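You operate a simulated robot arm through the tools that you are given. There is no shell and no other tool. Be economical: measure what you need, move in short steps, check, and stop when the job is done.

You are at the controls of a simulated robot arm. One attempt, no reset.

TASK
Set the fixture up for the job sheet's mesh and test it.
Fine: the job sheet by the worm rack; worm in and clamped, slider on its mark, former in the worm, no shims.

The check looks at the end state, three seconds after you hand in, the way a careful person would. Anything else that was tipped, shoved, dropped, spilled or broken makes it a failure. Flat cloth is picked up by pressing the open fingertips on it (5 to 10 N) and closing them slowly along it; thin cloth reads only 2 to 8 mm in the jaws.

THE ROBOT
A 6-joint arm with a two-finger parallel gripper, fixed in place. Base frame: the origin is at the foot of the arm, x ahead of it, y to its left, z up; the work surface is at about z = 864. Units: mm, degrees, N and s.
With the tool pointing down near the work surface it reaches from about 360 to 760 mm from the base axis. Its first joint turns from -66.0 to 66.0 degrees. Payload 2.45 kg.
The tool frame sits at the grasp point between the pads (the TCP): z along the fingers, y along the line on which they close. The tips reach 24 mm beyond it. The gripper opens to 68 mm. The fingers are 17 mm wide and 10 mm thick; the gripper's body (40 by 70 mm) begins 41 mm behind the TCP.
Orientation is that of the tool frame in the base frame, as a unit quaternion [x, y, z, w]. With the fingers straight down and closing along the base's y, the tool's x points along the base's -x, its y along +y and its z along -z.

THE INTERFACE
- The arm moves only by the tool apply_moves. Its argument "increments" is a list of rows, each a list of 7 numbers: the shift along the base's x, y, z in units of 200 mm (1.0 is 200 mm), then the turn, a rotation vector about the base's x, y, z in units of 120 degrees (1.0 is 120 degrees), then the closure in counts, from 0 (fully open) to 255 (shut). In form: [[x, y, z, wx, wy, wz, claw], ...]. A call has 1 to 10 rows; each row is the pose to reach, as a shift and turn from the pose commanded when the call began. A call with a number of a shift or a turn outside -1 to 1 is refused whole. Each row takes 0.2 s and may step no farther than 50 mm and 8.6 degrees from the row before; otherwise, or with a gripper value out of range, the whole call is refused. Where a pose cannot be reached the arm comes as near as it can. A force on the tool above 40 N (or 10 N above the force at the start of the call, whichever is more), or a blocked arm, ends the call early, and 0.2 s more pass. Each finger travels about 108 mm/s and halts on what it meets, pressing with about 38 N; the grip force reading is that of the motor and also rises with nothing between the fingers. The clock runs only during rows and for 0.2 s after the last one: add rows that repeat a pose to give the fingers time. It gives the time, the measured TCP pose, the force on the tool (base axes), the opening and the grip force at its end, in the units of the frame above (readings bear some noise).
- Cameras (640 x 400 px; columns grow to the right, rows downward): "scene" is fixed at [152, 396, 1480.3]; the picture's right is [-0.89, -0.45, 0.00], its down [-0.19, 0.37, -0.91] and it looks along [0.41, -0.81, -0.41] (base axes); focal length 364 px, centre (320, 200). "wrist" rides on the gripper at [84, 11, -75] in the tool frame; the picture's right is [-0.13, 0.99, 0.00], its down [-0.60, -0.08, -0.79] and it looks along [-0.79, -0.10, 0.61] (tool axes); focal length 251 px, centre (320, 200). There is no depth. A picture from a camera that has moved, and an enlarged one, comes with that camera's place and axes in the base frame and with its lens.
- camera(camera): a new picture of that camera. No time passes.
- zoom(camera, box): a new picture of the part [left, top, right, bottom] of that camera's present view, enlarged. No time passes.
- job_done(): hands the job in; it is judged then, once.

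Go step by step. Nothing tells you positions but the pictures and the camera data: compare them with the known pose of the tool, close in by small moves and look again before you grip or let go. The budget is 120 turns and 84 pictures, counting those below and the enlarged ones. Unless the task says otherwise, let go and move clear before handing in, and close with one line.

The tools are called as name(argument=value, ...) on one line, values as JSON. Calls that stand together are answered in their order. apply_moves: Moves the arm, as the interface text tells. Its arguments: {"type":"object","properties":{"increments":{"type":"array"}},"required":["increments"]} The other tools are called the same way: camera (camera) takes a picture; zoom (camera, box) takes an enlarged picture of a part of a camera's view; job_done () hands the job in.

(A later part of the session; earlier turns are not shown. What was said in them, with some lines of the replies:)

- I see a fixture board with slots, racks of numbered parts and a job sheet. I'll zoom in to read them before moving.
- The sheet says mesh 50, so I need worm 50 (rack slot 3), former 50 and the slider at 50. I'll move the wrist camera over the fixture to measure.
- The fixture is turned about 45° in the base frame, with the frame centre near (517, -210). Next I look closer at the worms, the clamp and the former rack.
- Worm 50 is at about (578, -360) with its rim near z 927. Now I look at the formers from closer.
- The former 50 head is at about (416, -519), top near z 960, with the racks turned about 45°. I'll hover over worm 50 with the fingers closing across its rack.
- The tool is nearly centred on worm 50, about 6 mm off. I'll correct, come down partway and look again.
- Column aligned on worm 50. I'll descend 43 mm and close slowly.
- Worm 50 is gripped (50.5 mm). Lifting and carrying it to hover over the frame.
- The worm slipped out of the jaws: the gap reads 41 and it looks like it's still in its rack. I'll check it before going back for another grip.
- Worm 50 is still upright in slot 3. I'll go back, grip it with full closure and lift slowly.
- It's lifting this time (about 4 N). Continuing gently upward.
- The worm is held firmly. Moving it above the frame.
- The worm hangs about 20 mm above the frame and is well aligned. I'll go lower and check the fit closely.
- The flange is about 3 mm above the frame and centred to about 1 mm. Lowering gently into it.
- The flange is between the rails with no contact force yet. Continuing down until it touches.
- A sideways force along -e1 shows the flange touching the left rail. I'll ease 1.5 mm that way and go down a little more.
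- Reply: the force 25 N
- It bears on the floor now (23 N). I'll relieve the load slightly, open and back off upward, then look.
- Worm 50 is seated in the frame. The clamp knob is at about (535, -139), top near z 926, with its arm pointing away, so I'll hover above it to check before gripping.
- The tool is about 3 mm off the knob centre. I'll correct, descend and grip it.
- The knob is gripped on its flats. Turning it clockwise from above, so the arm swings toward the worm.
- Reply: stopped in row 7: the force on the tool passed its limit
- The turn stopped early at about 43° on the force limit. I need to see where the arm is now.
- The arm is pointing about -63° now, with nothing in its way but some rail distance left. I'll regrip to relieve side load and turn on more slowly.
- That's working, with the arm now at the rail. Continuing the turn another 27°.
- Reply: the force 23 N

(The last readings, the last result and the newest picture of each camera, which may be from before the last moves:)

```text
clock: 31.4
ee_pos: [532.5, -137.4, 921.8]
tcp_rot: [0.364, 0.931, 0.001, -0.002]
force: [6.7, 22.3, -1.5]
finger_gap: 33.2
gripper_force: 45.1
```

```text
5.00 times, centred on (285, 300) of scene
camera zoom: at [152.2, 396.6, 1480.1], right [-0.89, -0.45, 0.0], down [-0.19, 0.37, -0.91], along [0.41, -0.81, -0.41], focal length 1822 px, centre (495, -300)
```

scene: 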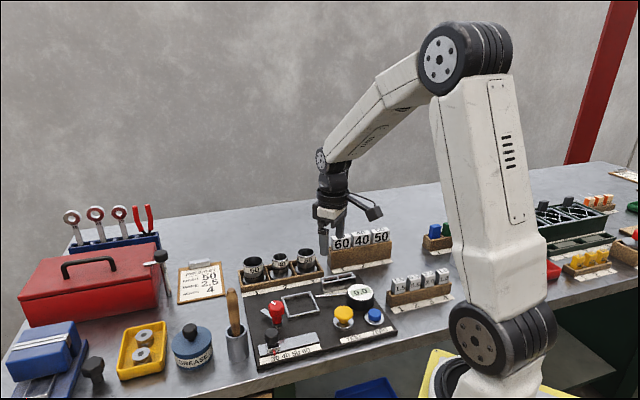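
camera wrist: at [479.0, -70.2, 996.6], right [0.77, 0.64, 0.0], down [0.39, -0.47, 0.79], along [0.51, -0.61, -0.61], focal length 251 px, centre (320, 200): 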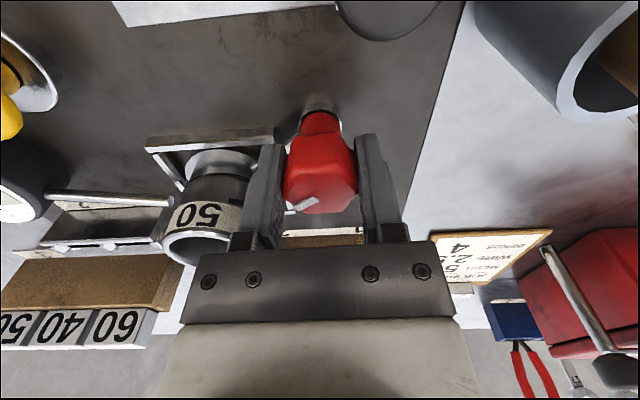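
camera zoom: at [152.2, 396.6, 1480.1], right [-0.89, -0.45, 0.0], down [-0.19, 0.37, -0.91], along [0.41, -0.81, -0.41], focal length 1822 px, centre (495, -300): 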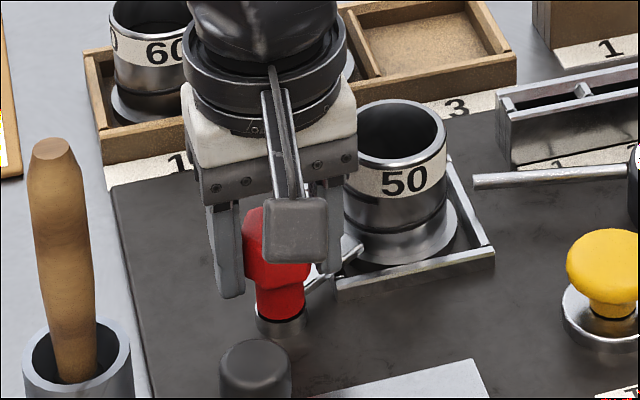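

The arm now reaches over the worm flange. I'll release the knob, lift off and inspect.

apply_moves(increments=[[0, 0, 0, 0, 0, 0, 120], [0, 0, 0, 0, 0, 0, 60], [0, 0, 0, 0, 0, 0, 60], [0, 0, 0.1, 0, 0, 0, 60], [0, 0, 0.3, 0, 0, 0, 60], [-0.02, 0.1, 0.35, 0, 0, 0, 60], [-0.02, 0.3, 0.35, 0, 0, 0, 60], [-0.02, 0.3, 0.35, 0, 0, 0, 60]])

camera(camera="wrist")

zoom(camera="scene", box=[235, 270, 355, 360])

```text
clock: 33.2
ee_pos: [532.2, -79.2, 990.7]
tcp_rot: [0.366, 0.93, 0.001, -0.001]
force: [0.0, 0.2, -0.3]
finger_gap: 52.0
gripper_force: 0.2
```

```text
38 pictures are left
camera wrist: at [477.8, -13.9, 1066.8], right [0.77, 0.64, 0.0], down [0.39, -0.47, 0.79], along [0.5, -0.61, -0.61], focal length 251 px, centre (320, 200)
```

wrist: 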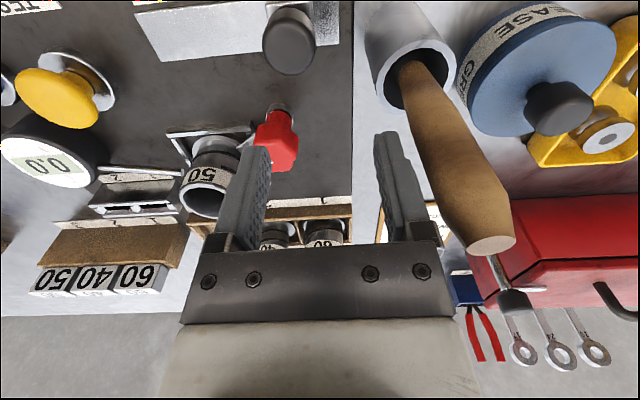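

```text
4.44 times, centred on (295, 315) of scene
camera zoom: at [152.0, 396.0, 1480.3], right [-0.89, -0.45, 0.0], down [-0.19, 0.37, -0.91], along [0.41, -0.81, -0.41], focal length 1620 px, centre (431, -311)
```

zoom: 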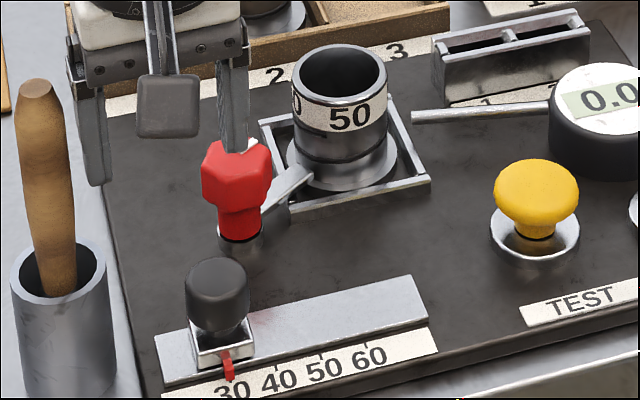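

zoom(camera="scene", box=[265, 285, 325, 330])

```text
8.89 times, centred on (295, 308) of scene
camera zoom: at [152.0, 396.0, 1480.3], right [-0.89, -0.45, 0.0], down [-0.19, 0.37, -0.91], along [0.41, -0.81, -0.41], focal length 3240 px, centre (542, -756)
```

zoom: 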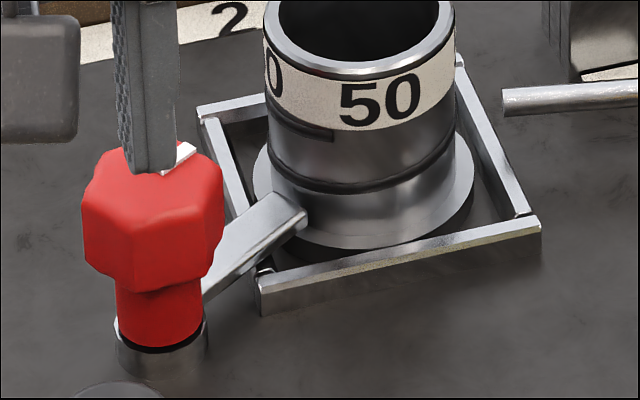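

The clamp arm sits over the flange, though it might not be fully home. I'll regrip and nudge the knob a bit further to confirm that it's at its stop.

apply_moves(increments=[[0.02, -0.2, 0, 0, 0, 0, 60], [0.02, -0.3, 0, 0, 0, 0, 60], [0.02, -0.3, 0, 0, 0, 0, 60], [0.02, -0.3, -0.2, 0, 0, 0, 60], [0.02, -0.3, -0.35, 0, 0, 0, 60], [0.02, -0.3, -0.35, 0, 0, 0, 100], [0.02, -0.3, -0.35, 0, 0, 0, 150], [0.02, -0.3, -0.35, 0, 0, 0, 200], [0.02, -0.3, -0.35, 0, 0, 0, 200]])

apply_moves(increments=[[0, 0, 0, 0, 0, -0.025, 200], [0, 0, 0, 0, 0, -0.05, 200], [0, 0, 0, 0, 0, -0.075, 200], [0, 0, 0, 0, 0, -0.1, 200], [0, 0, 0, 0, 0, -0.1, 200]])

zoom(camera="scene", box=[265, 285, 325, 330])

```text
clock: 35.2
ee_pos: [534.2, -135.9, 920.8]
tcp_rot: [0.366, 0.931, 0.002, 0.001]
force: [24.2, 28.0, -11.0]
finger_gap: 33.4
gripper_force: 45.4
```

```text
clock: 36.4
ee_pos: [534.1, -135.5, 921.2]
tcp_rot: [0.461, 0.888, 0.001, 0.0]
force: [18.9, 20.4, 0.3]
finger_gap: 33.1
gripper_force: 44.5
```

```text
8.89 times, centred on (295, 308) of scene
camera zoom: at [152.5, 396.5, 1480.1], right [-0.89, -0.45, 0.0], down [-0.19, 0.37, -0.91], along [0.41, -0.81, -0.41], focal length 3240 px, centre (542, -756)
```

zoom: 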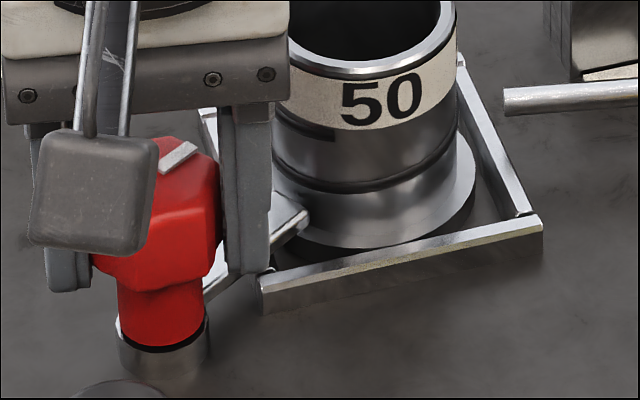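

The arm doesn't move any further, so the clamp is at its stop. Releasing, and moving over to the slider knob near (502, -79).

apply_moves(increments=[[0, 0, 0, 0, 0, 0, 120], [0, 0, 0, 0, 0, 0, 70], [0, 0, 0, 0, 0, 0, 70], [0, 0, 0.15, 0, 0, 0, 70], [0, 0, 0.3, 0, 0, 0, 70], [-0.05, 0.1, 0.3, 0, 0, 0.04, 70], [-0.1, 0.2, 0.3, 0, 0, 0.083, 70], [-0.148, 0.287, 0.245, 0, 0, 0.083, 70], [-0.148, 0.287, 0.245, 0, 0, 0.083, 70]])

camera(camera="wrist")

zoom(camera="scene", box=[235, 270, 355, 370])

```text
clock: 38.4
ee_pos: [501.3, -78.5, 972.7]
tcp_rot: [0.382, 0.924, 0.002, -0.001]
force: [-0.4, 0.2, 0.1]
finger_gap: 49.2
gripper_force: 0.1
```

```text
34 pictures are left
camera wrist: at [450.1, -11.3, 1047.4], right [0.79, 0.61, 0.0], down [0.37, -0.48, 0.79], along [0.48, -0.63, -0.61], focal length 251 px, centre (320, 200)
```

wrist: 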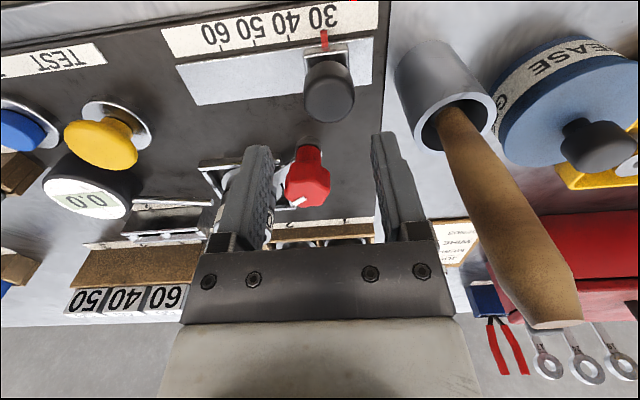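

```text
4.00 times, centred on (295, 320) of scene
camera zoom: at [152.0, 396.0, 1480.3], right [-0.89, -0.45, 0.0], down [-0.19, 0.37, -0.91], along [0.41, -0.81, -0.41], focal length 1458 px, centre (420, -280)
```

zoom: 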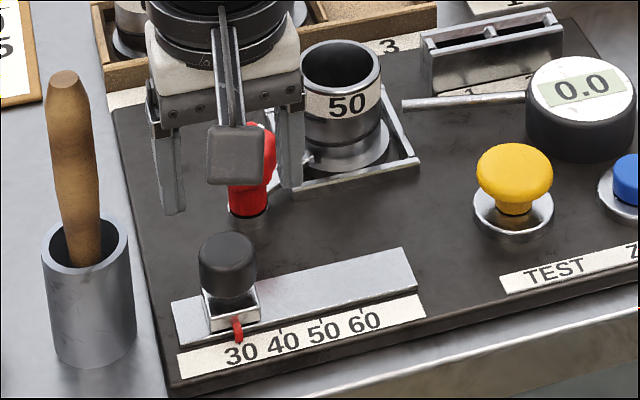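

The knob is about 5 mm off the tool axis. Correcting, descending and gripping it lightly.

apply_moves(increments=[[0.016, 0.024, -0.1, 0, 0, 0, 70], [0.016, 0.024, -0.2, 0, 0, 0, 70], [0.016, 0.024, -0.28, 0, 0, 0, 70], [0.016, 0.024, -0.28, 0, 0, 0, 70], [0.016, 0.024, -0.28, 0, 0, 0, 110], [0.016, 0.024, -0.28, 0, 0, 0, 150], [0.016, 0.024, -0.28, 0, 0, 0, 180], [0.016, 0.024, -0.28, 0, 0, 0, 180]])

camera(camera="wrist")

zoom(camera="scene", box=[255, 315, 335, 370])

```text
clock: 40.2
ee_pos: [505.0, -73.5, 914.1]
tcp_rot: [0.383, 0.924, 0.001, -0.002]
force: [-8.8, -16.5, -0.3]
finger_gap: 29.4
gripper_force: 43.8
```

```text
32 pictures are left
camera wrist: at [453.1, -5.6, 989.6], right [0.79, 0.61, 0.0], down [0.37, -0.49, 0.79], along [0.48, -0.63, -0.61], focal length 251 px, centre (320, 200)
```

wrist: 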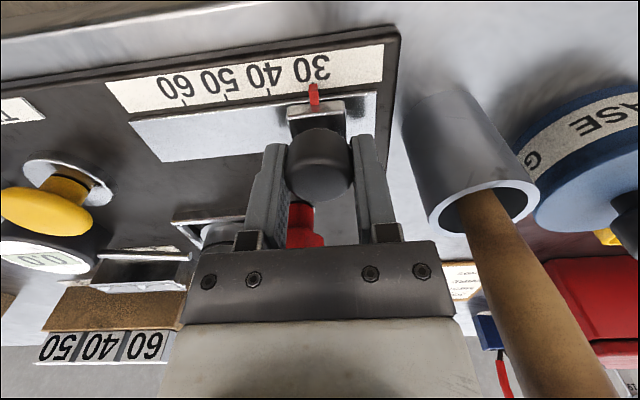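

```text
7.27 times, centred on (295, 342) of scene
camera zoom: at [151.8, 395.5, 1480.5], right [-0.89, -0.45, 0.0], down [-0.19, 0.37, -0.91], along [0.41, -0.81, -0.41], focal length 2651 px, centre (502, -836)
```

zoom: 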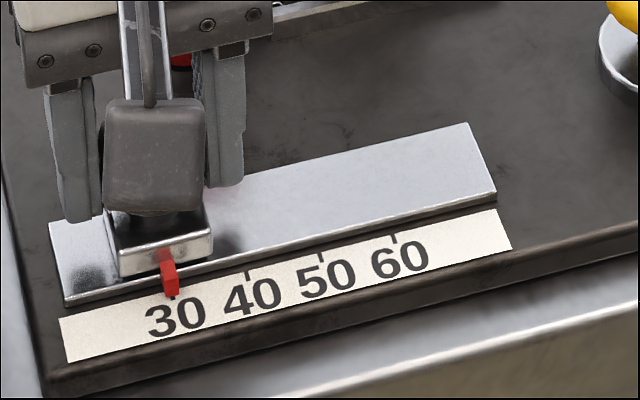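

Knob gripped. Sliding along the rail toward 50, slightly short first.

apply_moves(increments=[[-0.025, -0.025, 0, 0, 0, 0, 180], [-0.05, -0.05, 0, 0, 0, 0, 180], [-0.075, -0.075, 0, 0, 0, 0, 180], [-0.1, -0.1, 0, 0, 0, 0, 180], [-0.12, -0.12, 0, 0, 0, 0, 180], [-0.145, -0.145, 0, 0, 0, 0, 180], [-0.145, -0.145, 0, 0, 0, 0, 180]])

zoom(camera="scene", box=[255, 315, 335, 370])

zoom(camera="wrist", box=[220, 20, 400, 140])

```text
clock: 41.8
ee_pos: [476.1, -103.2, 914.1]
tcp_rot: [0.383, 0.924, 0.001, -0.005]
force: [-14.8, 12.8, -4.0]
finger_gap: 29.2
gripper_force: 43.2
```

```text
7.27 times, centred on (295, 342) of scene
camera zoom: at [151.7, 396.3, 1480.3], right [-0.89, -0.45, 0.0], down [-0.19, 0.37, -0.91], along [0.41, -0.81, -0.41], focal length 2651 px, centre (502, -836)
```

zoom: 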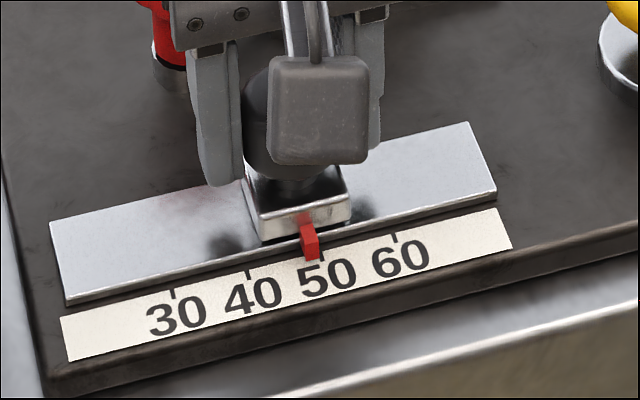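

```text
3.33 times, centred on (310, 80) of wrist
camera zoom: at [424.5, -34.9, 990.4], right [0.79, 0.61, 0.0], down [0.38, -0.49, 0.79], along [0.48, -0.63, -0.62], focal length 838 px, centre (353, 600)
```

zoom: 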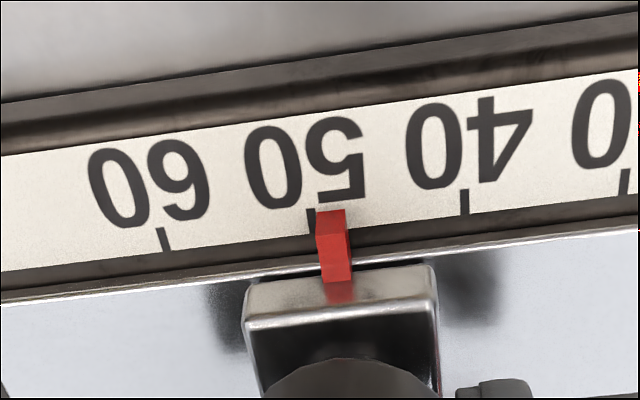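

About 2.8 mm short of the 50 tick. Nudging the remainder.

apply_moves(increments=[[-0.005, -0.005, 0, 0, 0, 0, 180], [-0.01, -0.01, 0, 0, 0, 0, 180], [-0.01, -0.01, 0, 0, 0, 0, 180], [-0.01, -0.01, 0, 0, 0, 0, 180]])

zoom(camera="scene", box=[275, 325, 315, 355])

zoom(camera="wrist", box=[220, 20, 400, 140])

```text
clock: 42.8
ee_pos: [473.0, -104.7, 913.6]
tcp_rot: [0.382, 0.924, 0.0, -0.005]
force: [-16.6, 21.9, 12.7]
finger_gap: 29.5
gripper_force: 43.4
```

```text
13.33 times, centred on (295, 340) of scene
camera zoom: at [151.4, 396.6, 1480.2], right [-0.89, -0.45, 0.0], down [-0.19, 0.37, -0.91], along [0.41, -0.81, -0.41], focal length 4860 px, centre (653, -1667)
```

zoom: 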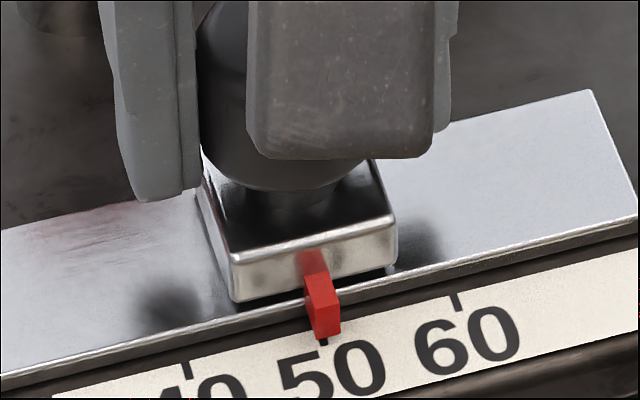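

```text
3.33 times, centred on (310, 80) of wrist
camera zoom: at [422.4, -37.8, 990.3], right [0.79, 0.61, 0.0], down [0.38, -0.49, 0.79], along [0.48, -0.63, -0.62], focal length 838 px, centre (353, 600)
```

zoom: 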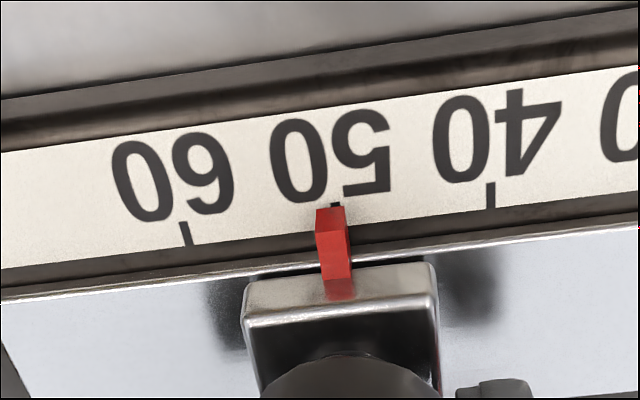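

Pointer is now within about 0.7 mm past the tick. A tiny back-correction, then release and lift.

apply_moves(increments=[[0.003, 0.003, 0, 0, 0, 0, 180], [0.003, 0.003, 0, 0, 0, 0, 180], [0.003, 0.003, 0, 0, 0, 0, 140], [0.003, 0.003, 0, 0, 0, 0, 60], [0.003, 0.003, 0, 0, 0, 0, 60], [0.003, 0.003, 0.15, 0, 0, 0, 60], [0.003, 0.003, 0.35, 0, 0, 0, 60], [0.003, 0.003, 0.35, 0, 0, 0, 60]])

zoom(camera="scene", box=[275, 325, 315, 355])

zoom(camera="wrist", box=[220, 0, 400, 120])

```text
clock: 44.6
ee_pos: [475.0, -104.0, 985.5]
tcp_rot: [0.383, 0.924, 0.001, -0.002]
force: [-0.7, -0.3, -0.8]
finger_gap: 51.9
gripper_force: 0.0
```

```text
13.33 times, centred on (295, 340) of scene
camera zoom: at [152.0, 396.0, 1480.3], right [-0.89, -0.45, 0.0], down [-0.19, 0.37, -0.91], along [0.41, -0.81, -0.41], focal length 4860 px, centre (653, -1667)
```

zoom: 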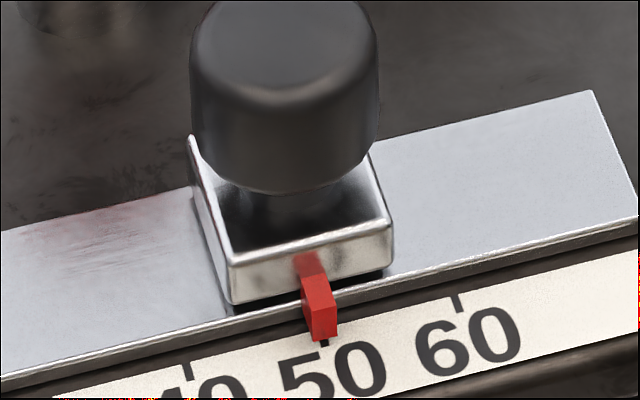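

```text
3.33 times, centred on (310, 60) of wrist
camera zoom: at [423.1, -36.0, 1061.2], right [0.79, 0.61, 0.0], down [0.37, -0.48, 0.79], along [0.48, -0.63, -0.61], focal length 838 px, centre (353, 667)
```

zoom: 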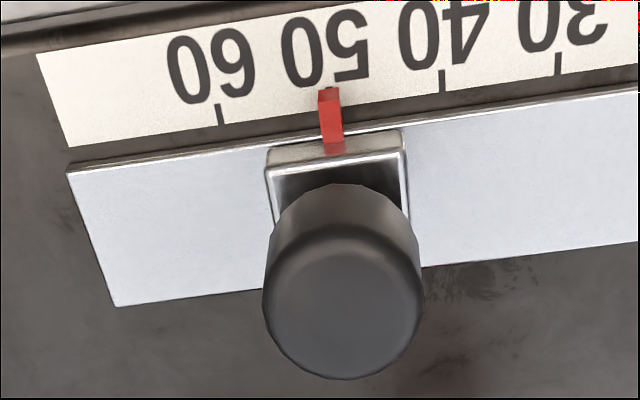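

Slider is on 50. Now to the former rack: rise, turn the wrist back and hover over former 50.

apply_moves(increments=[[0, 0, 0.15, 0, 0, 0.07, 30], [-0.01, -0.1, 0.3, 0, 0, 0.14, 30], [-0.02, -0.21, 0.35, 0, 0, 0.21, 30], [-0.03, -0.32, 0.35, 0, 0, 0.28, 30], [-0.04, -0.43, 0.35, 0, 0, 0.35, 30], [-0.05, -0.54, 0.35, 0, 0, 0.42, 30], [-0.06, -0.65, 0.35, 0, 0, 0.49, 30], [-0.07, -0.76, 0.35, 0, 0, 0.56, 30], [-0.08, -0.88, 0.35, 0, 0, 0.63, 30], [-0.09, -1.0, 0.35, 0, 0, 0.7, 30]])

apply_moves(increments=[[-0.04, -0.2, 0, 0, 0, 0.05, 30], [-0.08, -0.4, 0, 0, 0, 0.05, 30], [-0.12, -0.6, 0, 0, 0, 0.05, 30], [-0.16, -0.8, 0, 0, 0, 0.05, 30], [-0.2, -1.0, -0.05, 0, 0, 0.05, 30], [-0.2, -1.0, -0.15, 0, 0, 0.05, 30], [-0.2, -1.0, -0.15, 0, 0, 0.05, 30]])

camera(camera="wrist")

```text
clock: 46.8
ee_pos: [456.3, -306.2, 1054.8]
tcp_rot: [-0.335, 0.942, 0.0, -0.003]
force: [0.5, -0.8, -0.5]
finger_gap: 59.9
gripper_force: 0.2
```

```text
clock: 48.4
ee_pos: [418.1, -503.5, 1022.3]
tcp_rot: [-0.383, 0.924, -0.001, -0.002]
force: [0.2, -0.2, 0.1]
finger_gap: 60.0
gripper_force: 0.1
```

```text
24 pictures are left
camera wrist: at [350.4, -554.8, 1097.5], right [-0.61, 0.79, 0.0], down [0.48, 0.37, 0.79], along [0.63, 0.48, -0.61], focal length 251 px, centre (320, 200)
```

wrist: 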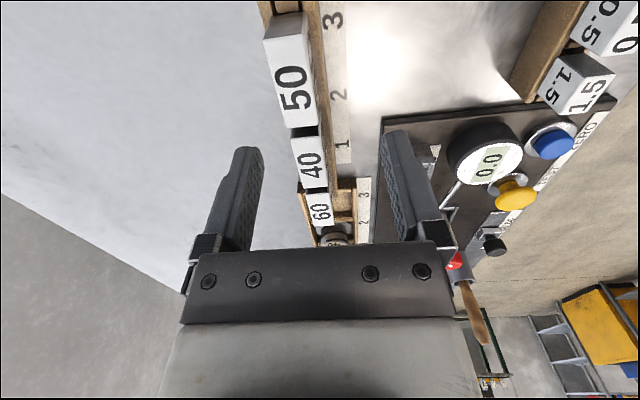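

Former 50's top is about 20 mm further in -y. Moving over it and lowering for a check.

apply_moves(increments=[[-0.005, -0.098, 0, 0, 0, 0, 30], [-0.005, -0.098, -0.1, 0, 0, 0, 30], [-0.005, -0.098, -0.17, 0, 0, 0, 30], [-0.005, -0.098, -0.17, 0, 0, 0, 30]])

camera(camera="wrist")

zoom(camera="scene", box=[330, 205, 410, 265])

```text
clock: 49.4
ee_pos: [416.6, -523.6, 987.9]
tcp_rot: [-0.383, 0.924, -0.001, -0.002]
force: [-0.6, 0.5, 0.2]
finger_gap: 60.0
gripper_force: 0.1
```

```text
23 pictures are left
camera wrist: at [350.0, -575.4, 1063.5], right [-0.61, 0.79, 0.0], down [0.48, 0.37, 0.79], along [0.63, 0.48, -0.61], focal length 251 px, centre (320, 200)
```

wrist: 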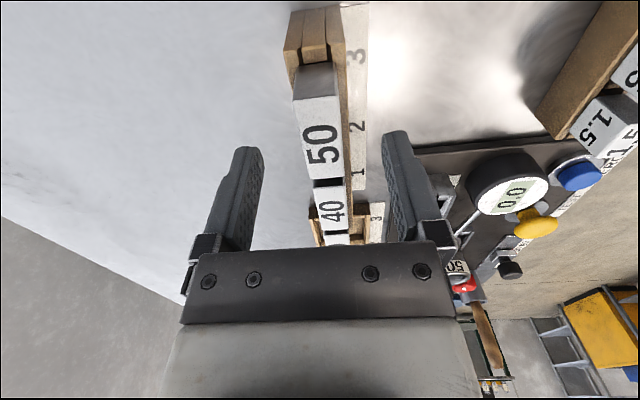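

```text
6.67 times, centred on (370, 235) of scene
camera zoom: at [152.0, 396.0, 1480.3], right [-0.89, -0.45, 0.0], down [-0.19, 0.37, -0.91], along [0.41, -0.81, -0.41], focal length 2430 px, centre (-13, -33)
```

zoom: 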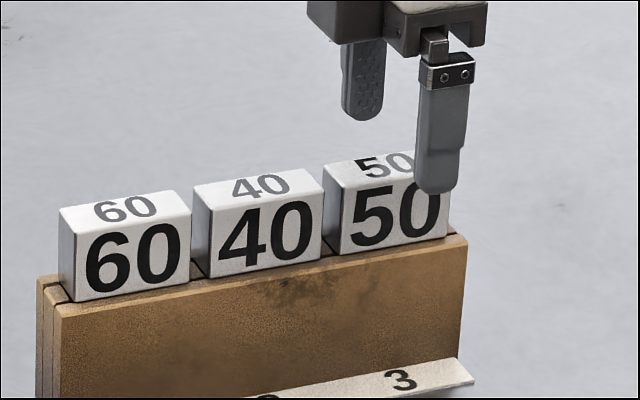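

Aligned over former 50. Descending, gripping its head and lifting slowly straight up.

apply_moves(increments=[[0, 0, -0.08, 0, 0, 0, 30], [0, 0, -0.16, 0, 0, 0, 30], [0, 0, -0.16, 0, 0, 0, 80], [0, 0, -0.16, 0, 0, 0, 130], [0, 0, -0.16, 0, 0, 0, 255], [0, 0, -0.16, 0, 0, 0, 255]])

apply_moves(increments=[[0, 0, 0.02, 0, 0, 0, 255], [0, 0, 0.05, 0, 0, 0, 255], [0, 0, 0.1, 0, 0, 0, 255], [0, 0, 0.16, 0, 0, 0, 255], [0, 0, 0.24, 0, 0, 0, 255], [0, 0, 0.32, 0, 0, 0, 255], [0, 0, 0.4, 0, 0, 0, 255], [0, 0, 0.48, 0, 0, 0, 255], [0, 0, 0.52, 0, 0, 0, 255]])

zoom(camera="scene", box=[320, 180, 420, 260])

```text
clock: 50.8
ee_pos: [415.3, -523.4, 959.2]
tcp_rot: [-0.383, 0.924, -0.001, -0.002]
force: [1.0, -0.2, -1.2]
finger_gap: 21.6
gripper_force: 38.0
```

```text
clock: 52.8
ee_pos: [415.6, -524.2, 1061.9]
tcp_rot: [-0.383, 0.924, 0.0, -0.002]
force: [0.9, 1.0, -2.3]
finger_gap: 21.9
gripper_force: 37.7
```

```text
5.00 times, centred on (370, 220) of scene
camera zoom: at [152.1, 395.9, 1480.3], right [-0.89, -0.45, 0.0], down [-0.19, 0.37, -0.91], along [0.41, -0.81, -0.41], focal length 1822 px, centre (70, 100)
```

zoom: 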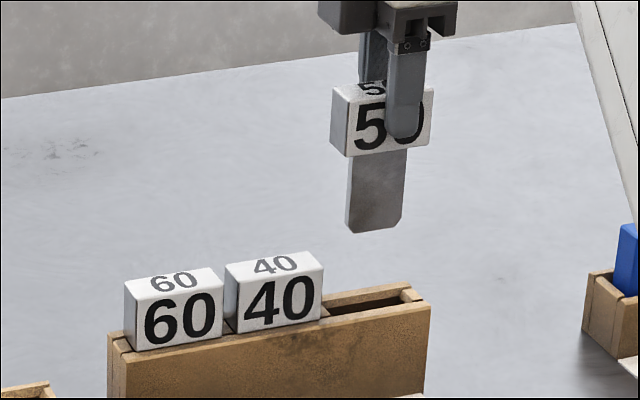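

Former 50 is out: a head with a 35 mm wide blade. Carrying it high over the racks to the worm.

apply_moves(increments=[[0.03, 0.12, 0.05, 0, 0, 0, 255], [0.07, 0.25, 0.05, 0, 0, 0, 255], [0.11, 0.38, 0.05, 0, 0, 0, 255], [0.15, 0.51, 0.05, 0, 0, 0, 255], [0.19, 0.64, 0.05, 0, 0, 0, 255], [0.23, 0.76, 0.05, 0, 0, 0, 255], [0.27, 0.88, 0.05, 0, 0, 0, 255], [0.3, 1.0, 0.05, 0, 0, 0, 255]])

apply_moves(increments=[[0.04, 0.12, 0, 0, 0, 0, 255], [0.08, 0.24, 0, 0, 0, 0, 255], [0.12, 0.37, 0, 0, 0, 0, 255], [0.16, 0.49, -0.05, 0, 0, 0, 255], [0.187, 0.553, -0.15, 0, 0, 0, 255], [0.187, 0.553, -0.2, 0, 0, 0, 255], [0.187, 0.553, -0.2, 0, 0, 0, 255]])

camera(camera="wrist")

zoom(camera="scene", box=[265, 240, 345, 300])

```text
clock: 54.6
ee_pos: [477.7, -325.0, 1071.4]
tcp_rot: [-0.382, 0.924, -0.001, -0.001]
force: [0.2, 0.4, -2.1]
finger_gap: 21.5
gripper_force: 37.9
```

```text
clock: 56.2
ee_pos: [514.9, -212.6, 1031.7]
tcp_rot: [-0.383, 0.924, 0.0, -0.002]
force: [-0.6, -0.5, -2.6]
finger_gap: 21.6
gripper_force: 38.0
```

```text
20 pictures are left
camera wrist: at [448.9, -264.1, 1107.1], right [-0.61, 0.79, 0.0], down [0.49, 0.37, 0.79], along [0.63, 0.48, -0.61], focal length 251 px, centre (320, 200)
```

wrist: 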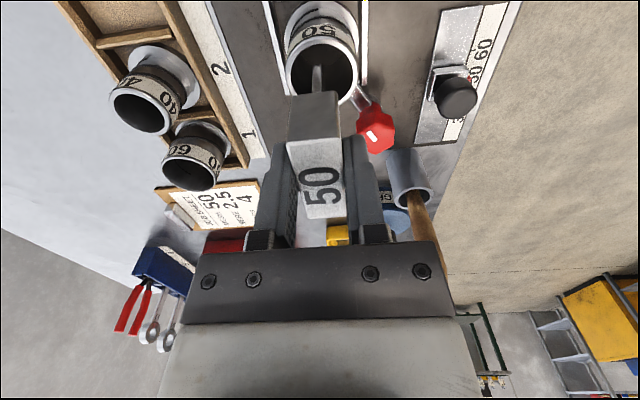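

```text
6.67 times, centred on (305, 270) of scene
camera zoom: at [152.1, 396.0, 1480.3], right [-0.89, -0.45, 0.0], down [-0.19, 0.37, -0.91], along [0.41, -0.81, -0.41], focal length 2430 px, centre (420, -267)
```

zoom: 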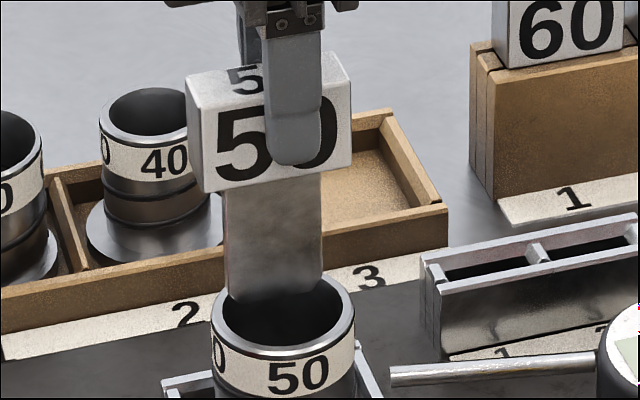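

Blade is centred across; along the rack axis it sits about 2.7 mm left of the cup centre. Correcting and lowering it just into the rim.

apply_moves(increments=[[-0.011, -0.008, 0, 0, 0, 0, 255], [-0.011, -0.008, -0.03, 0, 0, 0, 255], [-0.011, -0.008, -0.06, 0, 0, 0, 255], [-0.011, -0.008, -0.09, 0, 0, 0, 255], [-0.011, -0.008, -0.09, 0, 0, 0, 255]])

zoom(camera="wrist", box=[250, 0, 390, 130])

zoom(camera="scene", box=[270, 245, 340, 300])

```text
clock: 57.4
ee_pos: [510.5, -213.7, 1013.5]
tcp_rot: [-0.383, 0.924, 0.0, -0.002]
force: [0.5, 0.4, -2.0]
finger_gap: 21.7
gripper_force: 38.0
```

```text
3.08 times, centred on (320, 65) of wrist
camera zoom: at [444.1, -264.9, 1089.2], right [-0.61, 0.79, 0.0], down [0.49, 0.37, 0.79], along [0.63, 0.48, -0.61], focal length 774 px, centre (320, 615)
```

zoom: 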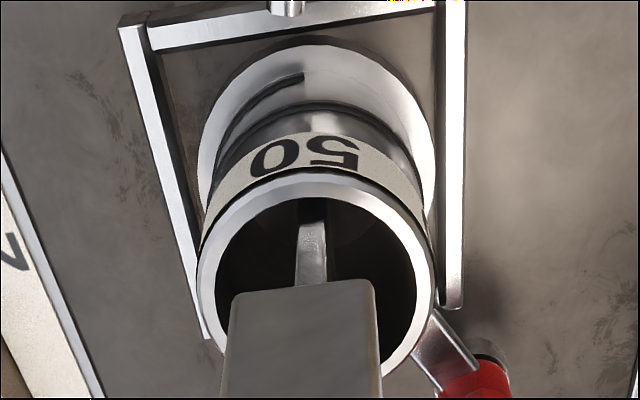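

```text
7.27 times, centred on (305, 272) of scene
camera zoom: at [152.1, 395.9, 1480.3], right [-0.89, -0.45, 0.0], down [-0.19, 0.37, -0.91], along [0.41, -0.81, -0.41], focal length 2651 px, centre (429, -327)
```

zoom: 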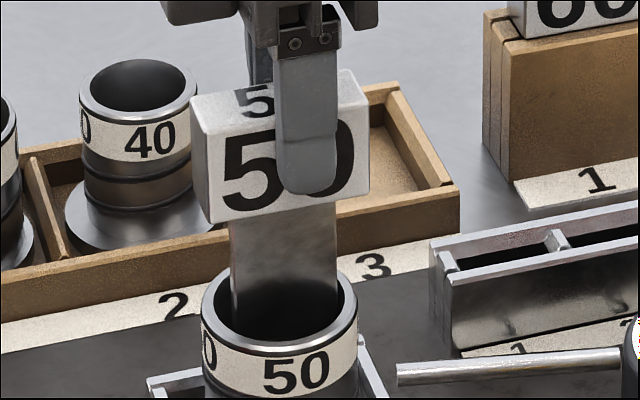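

The blade is entering the cup. A 1.5 mm correction and I keep lowering gently.

apply_moves(increments=[[0.007, 0.001, 0, 0, 0, 0, 255], [0.007, 0.001, -0.02, 0, 0, 0, 255], [0.007, 0.001, -0.04, 0, 0, 0, 255], [0.007, 0.001, -0.06, 0, 0, 0, 255], [0.007, 0.001, -0.08, 0, 0, 0, 255], [0.007, 0.001, -0.1, 0, 0, 0, 255], [0.007, 0.001, -0.12, 0, 0, 0, 255], [0.007, 0.001, -0.14, 0, 0, 0, 255], [0.007, 0.001, -0.14, 0, 0, 0, 255]])

zoom(camera="scene", box=[270, 250, 340, 305])

```text
clock: 59.4
ee_pos: [512.4, -213.4, 984.7]
tcp_rot: [-0.383, 0.924, 0.0, -0.002]
force: [0.5, 0.1, -2.3]
finger_gap: 22.0
gripper_force: 37.9
```

```text
7.27 times, centred on (305, 278) of scene
camera zoom: at [152.1, 395.9, 1480.3], right [-0.89, -0.45, 0.0], down [-0.19, 0.37, -0.91], along [0.41, -0.81, -0.41], focal length 2651 px, centre (429, -364)
```

zoom: 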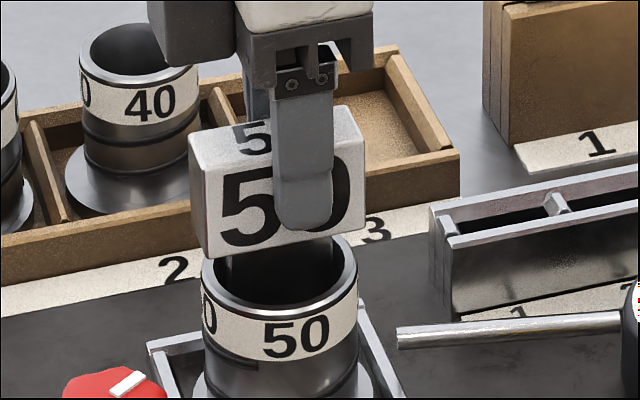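

No contact force; continuing the last stretch to the seat.

apply_moves(increments=[[0, 0, -0.015, 0, 0, 0, 255], [0, 0, -0.03, 0, 0, 0, 255], [0, 0, -0.045, 0, 0, 0, 255], [0, 0, -0.06, 0, 0, 0, 255], [0, 0, -0.07, 0, 0, 0, 255], [0, 0, -0.07, 0, 0, 0, 255]])

zoom(camera="scene", box=[270, 255, 340, 310])

```text
clock: 60.8
ee_pos: [514.3, -214.2, 972.9]
tcp_rot: [-0.383, 0.924, 0.001, -0.002]
force: [-0.7, -0.6, -1.4]
finger_gap: 21.8
gripper_force: 38.6
```

```text
7.27 times, centred on (305, 282) of scene
camera zoom: at [152.1, 395.9, 1480.3], right [-0.89, -0.45, 0.0], down [-0.19, 0.37, -0.91], along [0.41, -0.81, -0.41], focal length 2651 px, centre (429, -400)
```

zoom: 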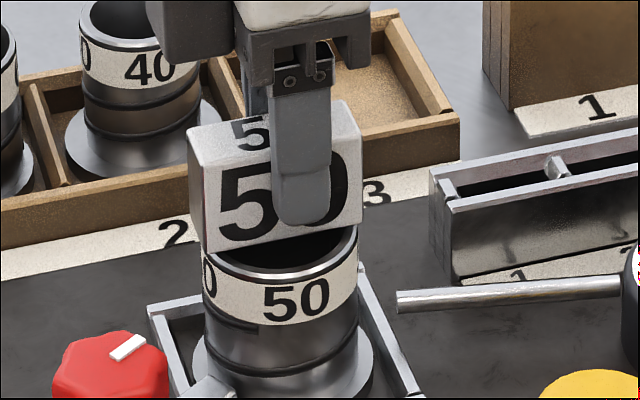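

Still hanging free, a few mm to go.

apply_moves(increments=[[0, 0, -0.008, 0, 0, 0, 255], [0, 0, -0.016, 0, 0, 0, 255], [0, 0, -0.024, 0, 0, 0, 255], [0, 0, -0.032, 0, 0, 0, 255], [0, 0, -0.032, 0, 0, 0, 255]])

```text
clock: 62.0
ee_pos: [515.4, -215.6, 966.4]
tcp_rot: [-0.384, 0.924, -0.002, 0.0]
force: [3.6, 1.3, 23.3]
finger_gap: 21.9
gripper_force: 38.3
```

Contact at 23 N, so it's seated. Relieving, opening and lifting away to inspect.

apply_moves(increments=[[0, 0, 0.007, 0, 0, 0, 255], [0, 0, 0.007, 0, 0, 0, 160], [0, 0, 0.007, 0, 0, 0, 100], [0, 0, 0.007, 0, 0, 0, 60], [0, 0, 0.007, 0, 0, 0, 60], [0, 0, 0.1, 0, 0, 0, 60], [0, 0, 0.3, 0, 0, 0, 60], [0, 0, 0.45, 0, 0, 0, 60], [0, 0, 0.45, 0, 0, 0, 60]])

camera(camera="wrist")

zoom(camera="scene", box=[255, 255, 345, 330])

```text
clock: 64.0
ee_pos: [514.0, -217.1, 1054.9]
tcp_rot: [-0.382, 0.924, 0.0, -0.002]
force: [0.1, 0.5, 0.3]
finger_gap: 51.8
gripper_force: 0.0
```

```text
14 pictures are left
camera wrist: at [447.6, -267.1, 1131.5], right [-0.61, 0.79, 0.0], down [0.49, 0.37, 0.79], along [0.63, 0.48, -0.61], focal length 251 px, centre (320, 200)
```

wrist: 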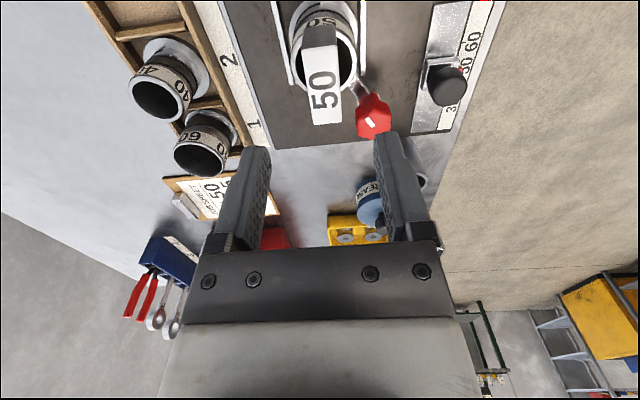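

```text
5.33 times, centred on (300, 292) of scene
camera zoom: at [152.0, 396.0, 1480.3], right [-0.89, -0.45, 0.0], down [-0.19, 0.37, -0.91], along [0.41, -0.81, -0.41], focal length 1944 px, centre (427, -293)
```

zoom: 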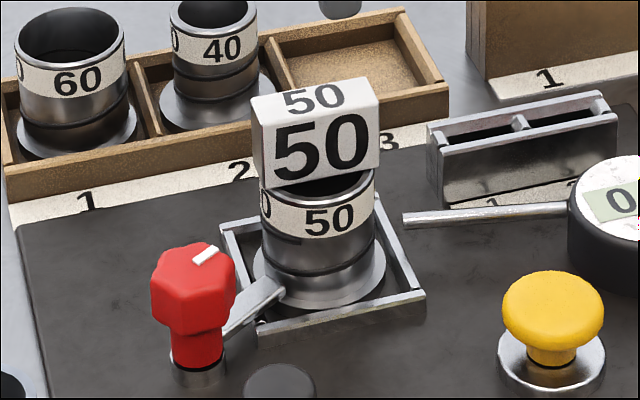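

Former 50 sits level in worm 50 and everything is in place. Next I hover closed fingers over the TEST button at about (396, -206).

apply_moves(increments=[[-0.2, 0.01, 0, 0, 0, 0, 120], [-0.4, 0.03, 0, 0, 0, 0, 200], [-0.585, 0.05, 0, 0, 0, 0, 255], [-0.585, 0.05, -0.2, 0, 0, 0, 255], [-0.585, 0.05, -0.4, 0, 0, 0, 255], [-0.585, 0.05, -0.5, 0, 0, 0, 255], [-0.585, 0.05, -0.5, 0, 0, 0, 255]])

camera(camera="wrist")

zoom(camera="scene", box=[290, 250, 400, 340])

```text
clock: 65.6
ee_pos: [393.4, -205.7, 953.9]
tcp_rot: [-0.383, 0.924, -0.001, -0.002]
force: [0.2, 0.1, -0.1]
finger_gap: 0.0
gripper_force: 23.4
```

```text
12 pictures are left
camera wrist: at [326.8, -257.1, 1030.5], right [-0.61, 0.79, 0.0], down [0.48, 0.37, 0.79], along [0.63, 0.48, -0.61], focal length 251 px, centre (320, 200)
```

wrist: 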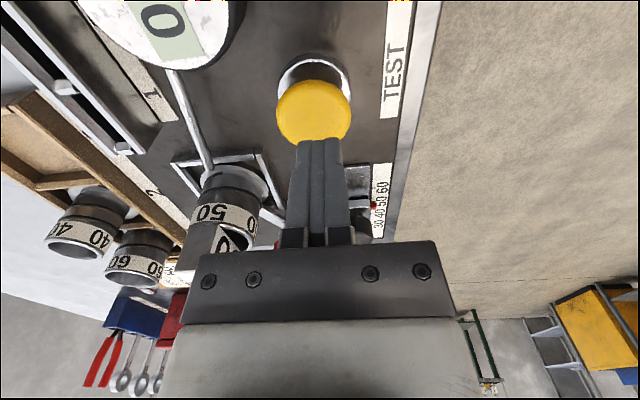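

```text
4.44 times, centred on (345, 295) of scene
camera zoom: at [152.0, 396.0, 1480.3], right [-0.89, -0.45, 0.0], down [-0.19, 0.37, -0.91], along [0.41, -0.81, -0.41], focal length 1620 px, centre (209, -222)
```

zoom: 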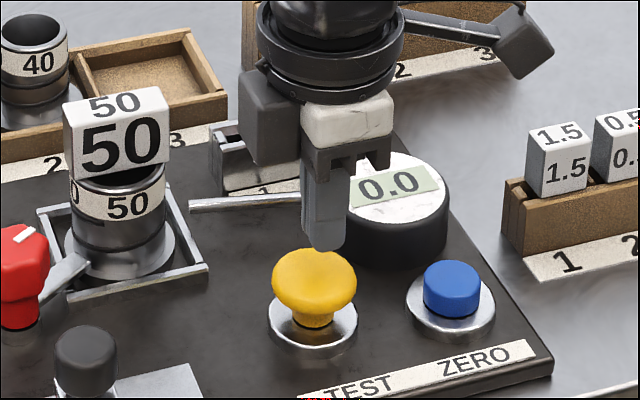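

Dial reads 0.0; the fingers are nearly over the button. Pressing TEST gently.

apply_moves(increments=[[0.003, -0.018, -0.05, 0, 0, 0, 255], [0.003, -0.018, -0.1, 0, 0, 0, 255], [0.003, -0.018, -0.115, 0, 0, 0, 255], [0.003, -0.018, -0.13, 0, 0, 0, 255], [0.003, -0.018, -0.14, 0, 0, 0, 255], [0.003, -0.018, -0.15, 0, 0, 0, 255]])

zoom(camera="scene", box=[290, 250, 400, 340])

```text
clock: 67.2
ee_pos: [397.4, -209.9, 927.9]
tcp_rot: [-0.383, 0.924, -0.003, -0.001]
force: [-4.9, 2.3, 25.7]
finger_gap: 0.0
gripper_force: 23.8
stopped in row 6: the force on the tool passed its limit (the readings are from after the stop); the commanded pose is now the measured one
```

```text
4.44 times, centred on (345, 295) of scene
camera zoom: at [151.5, 396.2, 1480.3], right [-0.89, -0.45, 0.0], down [-0.19, 0.37, -0.91], along [0.41, -0.81, -0.41], focal length 1620 px, centre (209, -222)
```

zoom: 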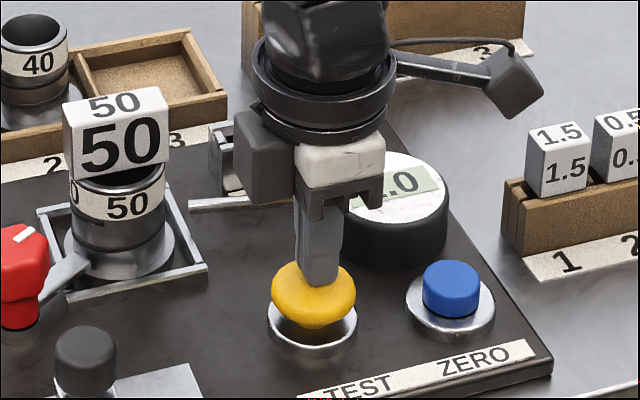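

The button went down. Lifting off to read the dial.

apply_moves(increments=[[0, 0, 0.05, 0, 0, 0, 255], [0, 0, 0.2, 0, 0, 0, 255], [-0.1, 0.1, 0.4, 0, 0, 0, 255], [-0.15, 0.15, 0.5, 0, 0, 0, 255], [-0.15, 0.15, 0.5, 0, 0, 0, 255], [-0.15, 0.15, 0.5, 0, 0, 0, 255]])

zoom(camera="scene", box=[290, 250, 400, 340])

```text
clock: 68.6
ee_pos: [367.4, -179.7, 1027.7]
tcp_rot: [-0.382, 0.924, -0.002, -0.001]
force: [0.4, 0.3, 0.5]
finger_gap: 0.0
gripper_force: 23.5
```

```text
4.44 times, centred on (345, 295) of scene
camera zoom: at [152.0, 396.0, 1480.3], right [-0.89, -0.45, 0.0], down [-0.19, 0.37, -0.91], along [0.41, -0.81, -0.41], focal length 1620 px, centre (209, -222)
```

zoom: 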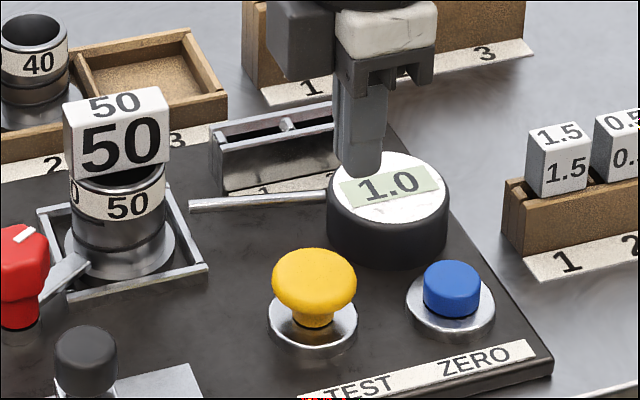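

The test ran and the dial now reads 1.0, with no shims fitted. I'll back the arm off and take one last look over the bench.

apply_moves(increments=[[0, 0, 0.2, 0, 0, 0, 100], [0, -0.1, 0.45, 0, 0, 0, 0], [0, -0.25, 0.65, 0, 0, 0, 0], [0, -0.25, 0.65, 0, 0, 0, 0]])

camera(camera="scene")

zoom(camera="scene", box=[235, 240, 395, 365])

```text
refused: row 2 steps farther than a row can; nothing moved
```

```text
8 pictures are left
```

scene: 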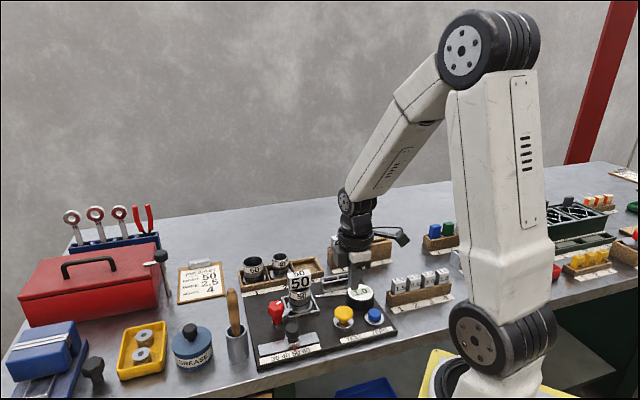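

```text
3.20 times, centred on (315, 302) of scene
camera zoom: at [152.0, 396.0, 1480.3], right [-0.89, -0.45, 0.0], down [-0.19, 0.37, -0.91], along [0.41, -0.81, -0.41], focal length 1166 px, centre (336, -128)
```

zoom: 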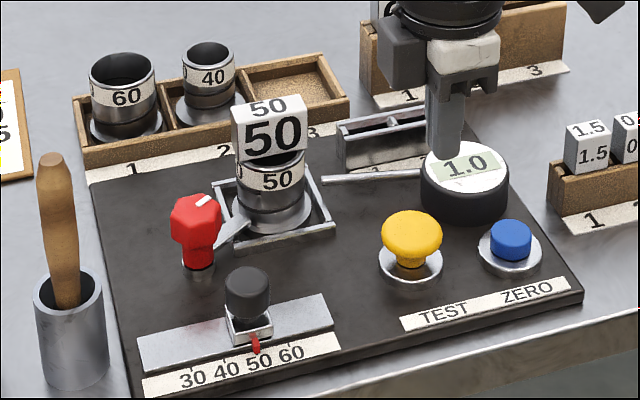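

Everything is in order: worm clamped, slider at 50, former in, shim slots empty and nothing else disturbed. I'll raise the arm in smaller steps before handing in.

apply_moves(increments=[[0, 0, 0.2, 0, 0, 0, 100], [0, 0, 0.4, 0, 0, 0, 50], [0, 0, 0.6, 0, 0, 0, 0], [0, 0, 0.6, 0, 0, 0, 0]])

```text
clock: 69.6
ee_pos: [363.2, -178.1, 1147.7]
tcp_rot: [-0.383, 0.924, -0.002, -0.001]
force: [0.0, -0.3, 0.2]
finger_gap: 67.8
gripper_force: 0.0
```

The arm is clear and the fixture is set, so I'm handing in.

job_done()

```text
The job is handed in.
```

The fixture is set up for mesh 50 and tested: worm 50 is in and clamped, the slider is on 50, former 50 is in the worm, no shims are fitted, and the dial read 1.0 after I pressed TEST; on my first grip, worm 50 slipped out of the jaws and settled back upright in its rack slot.
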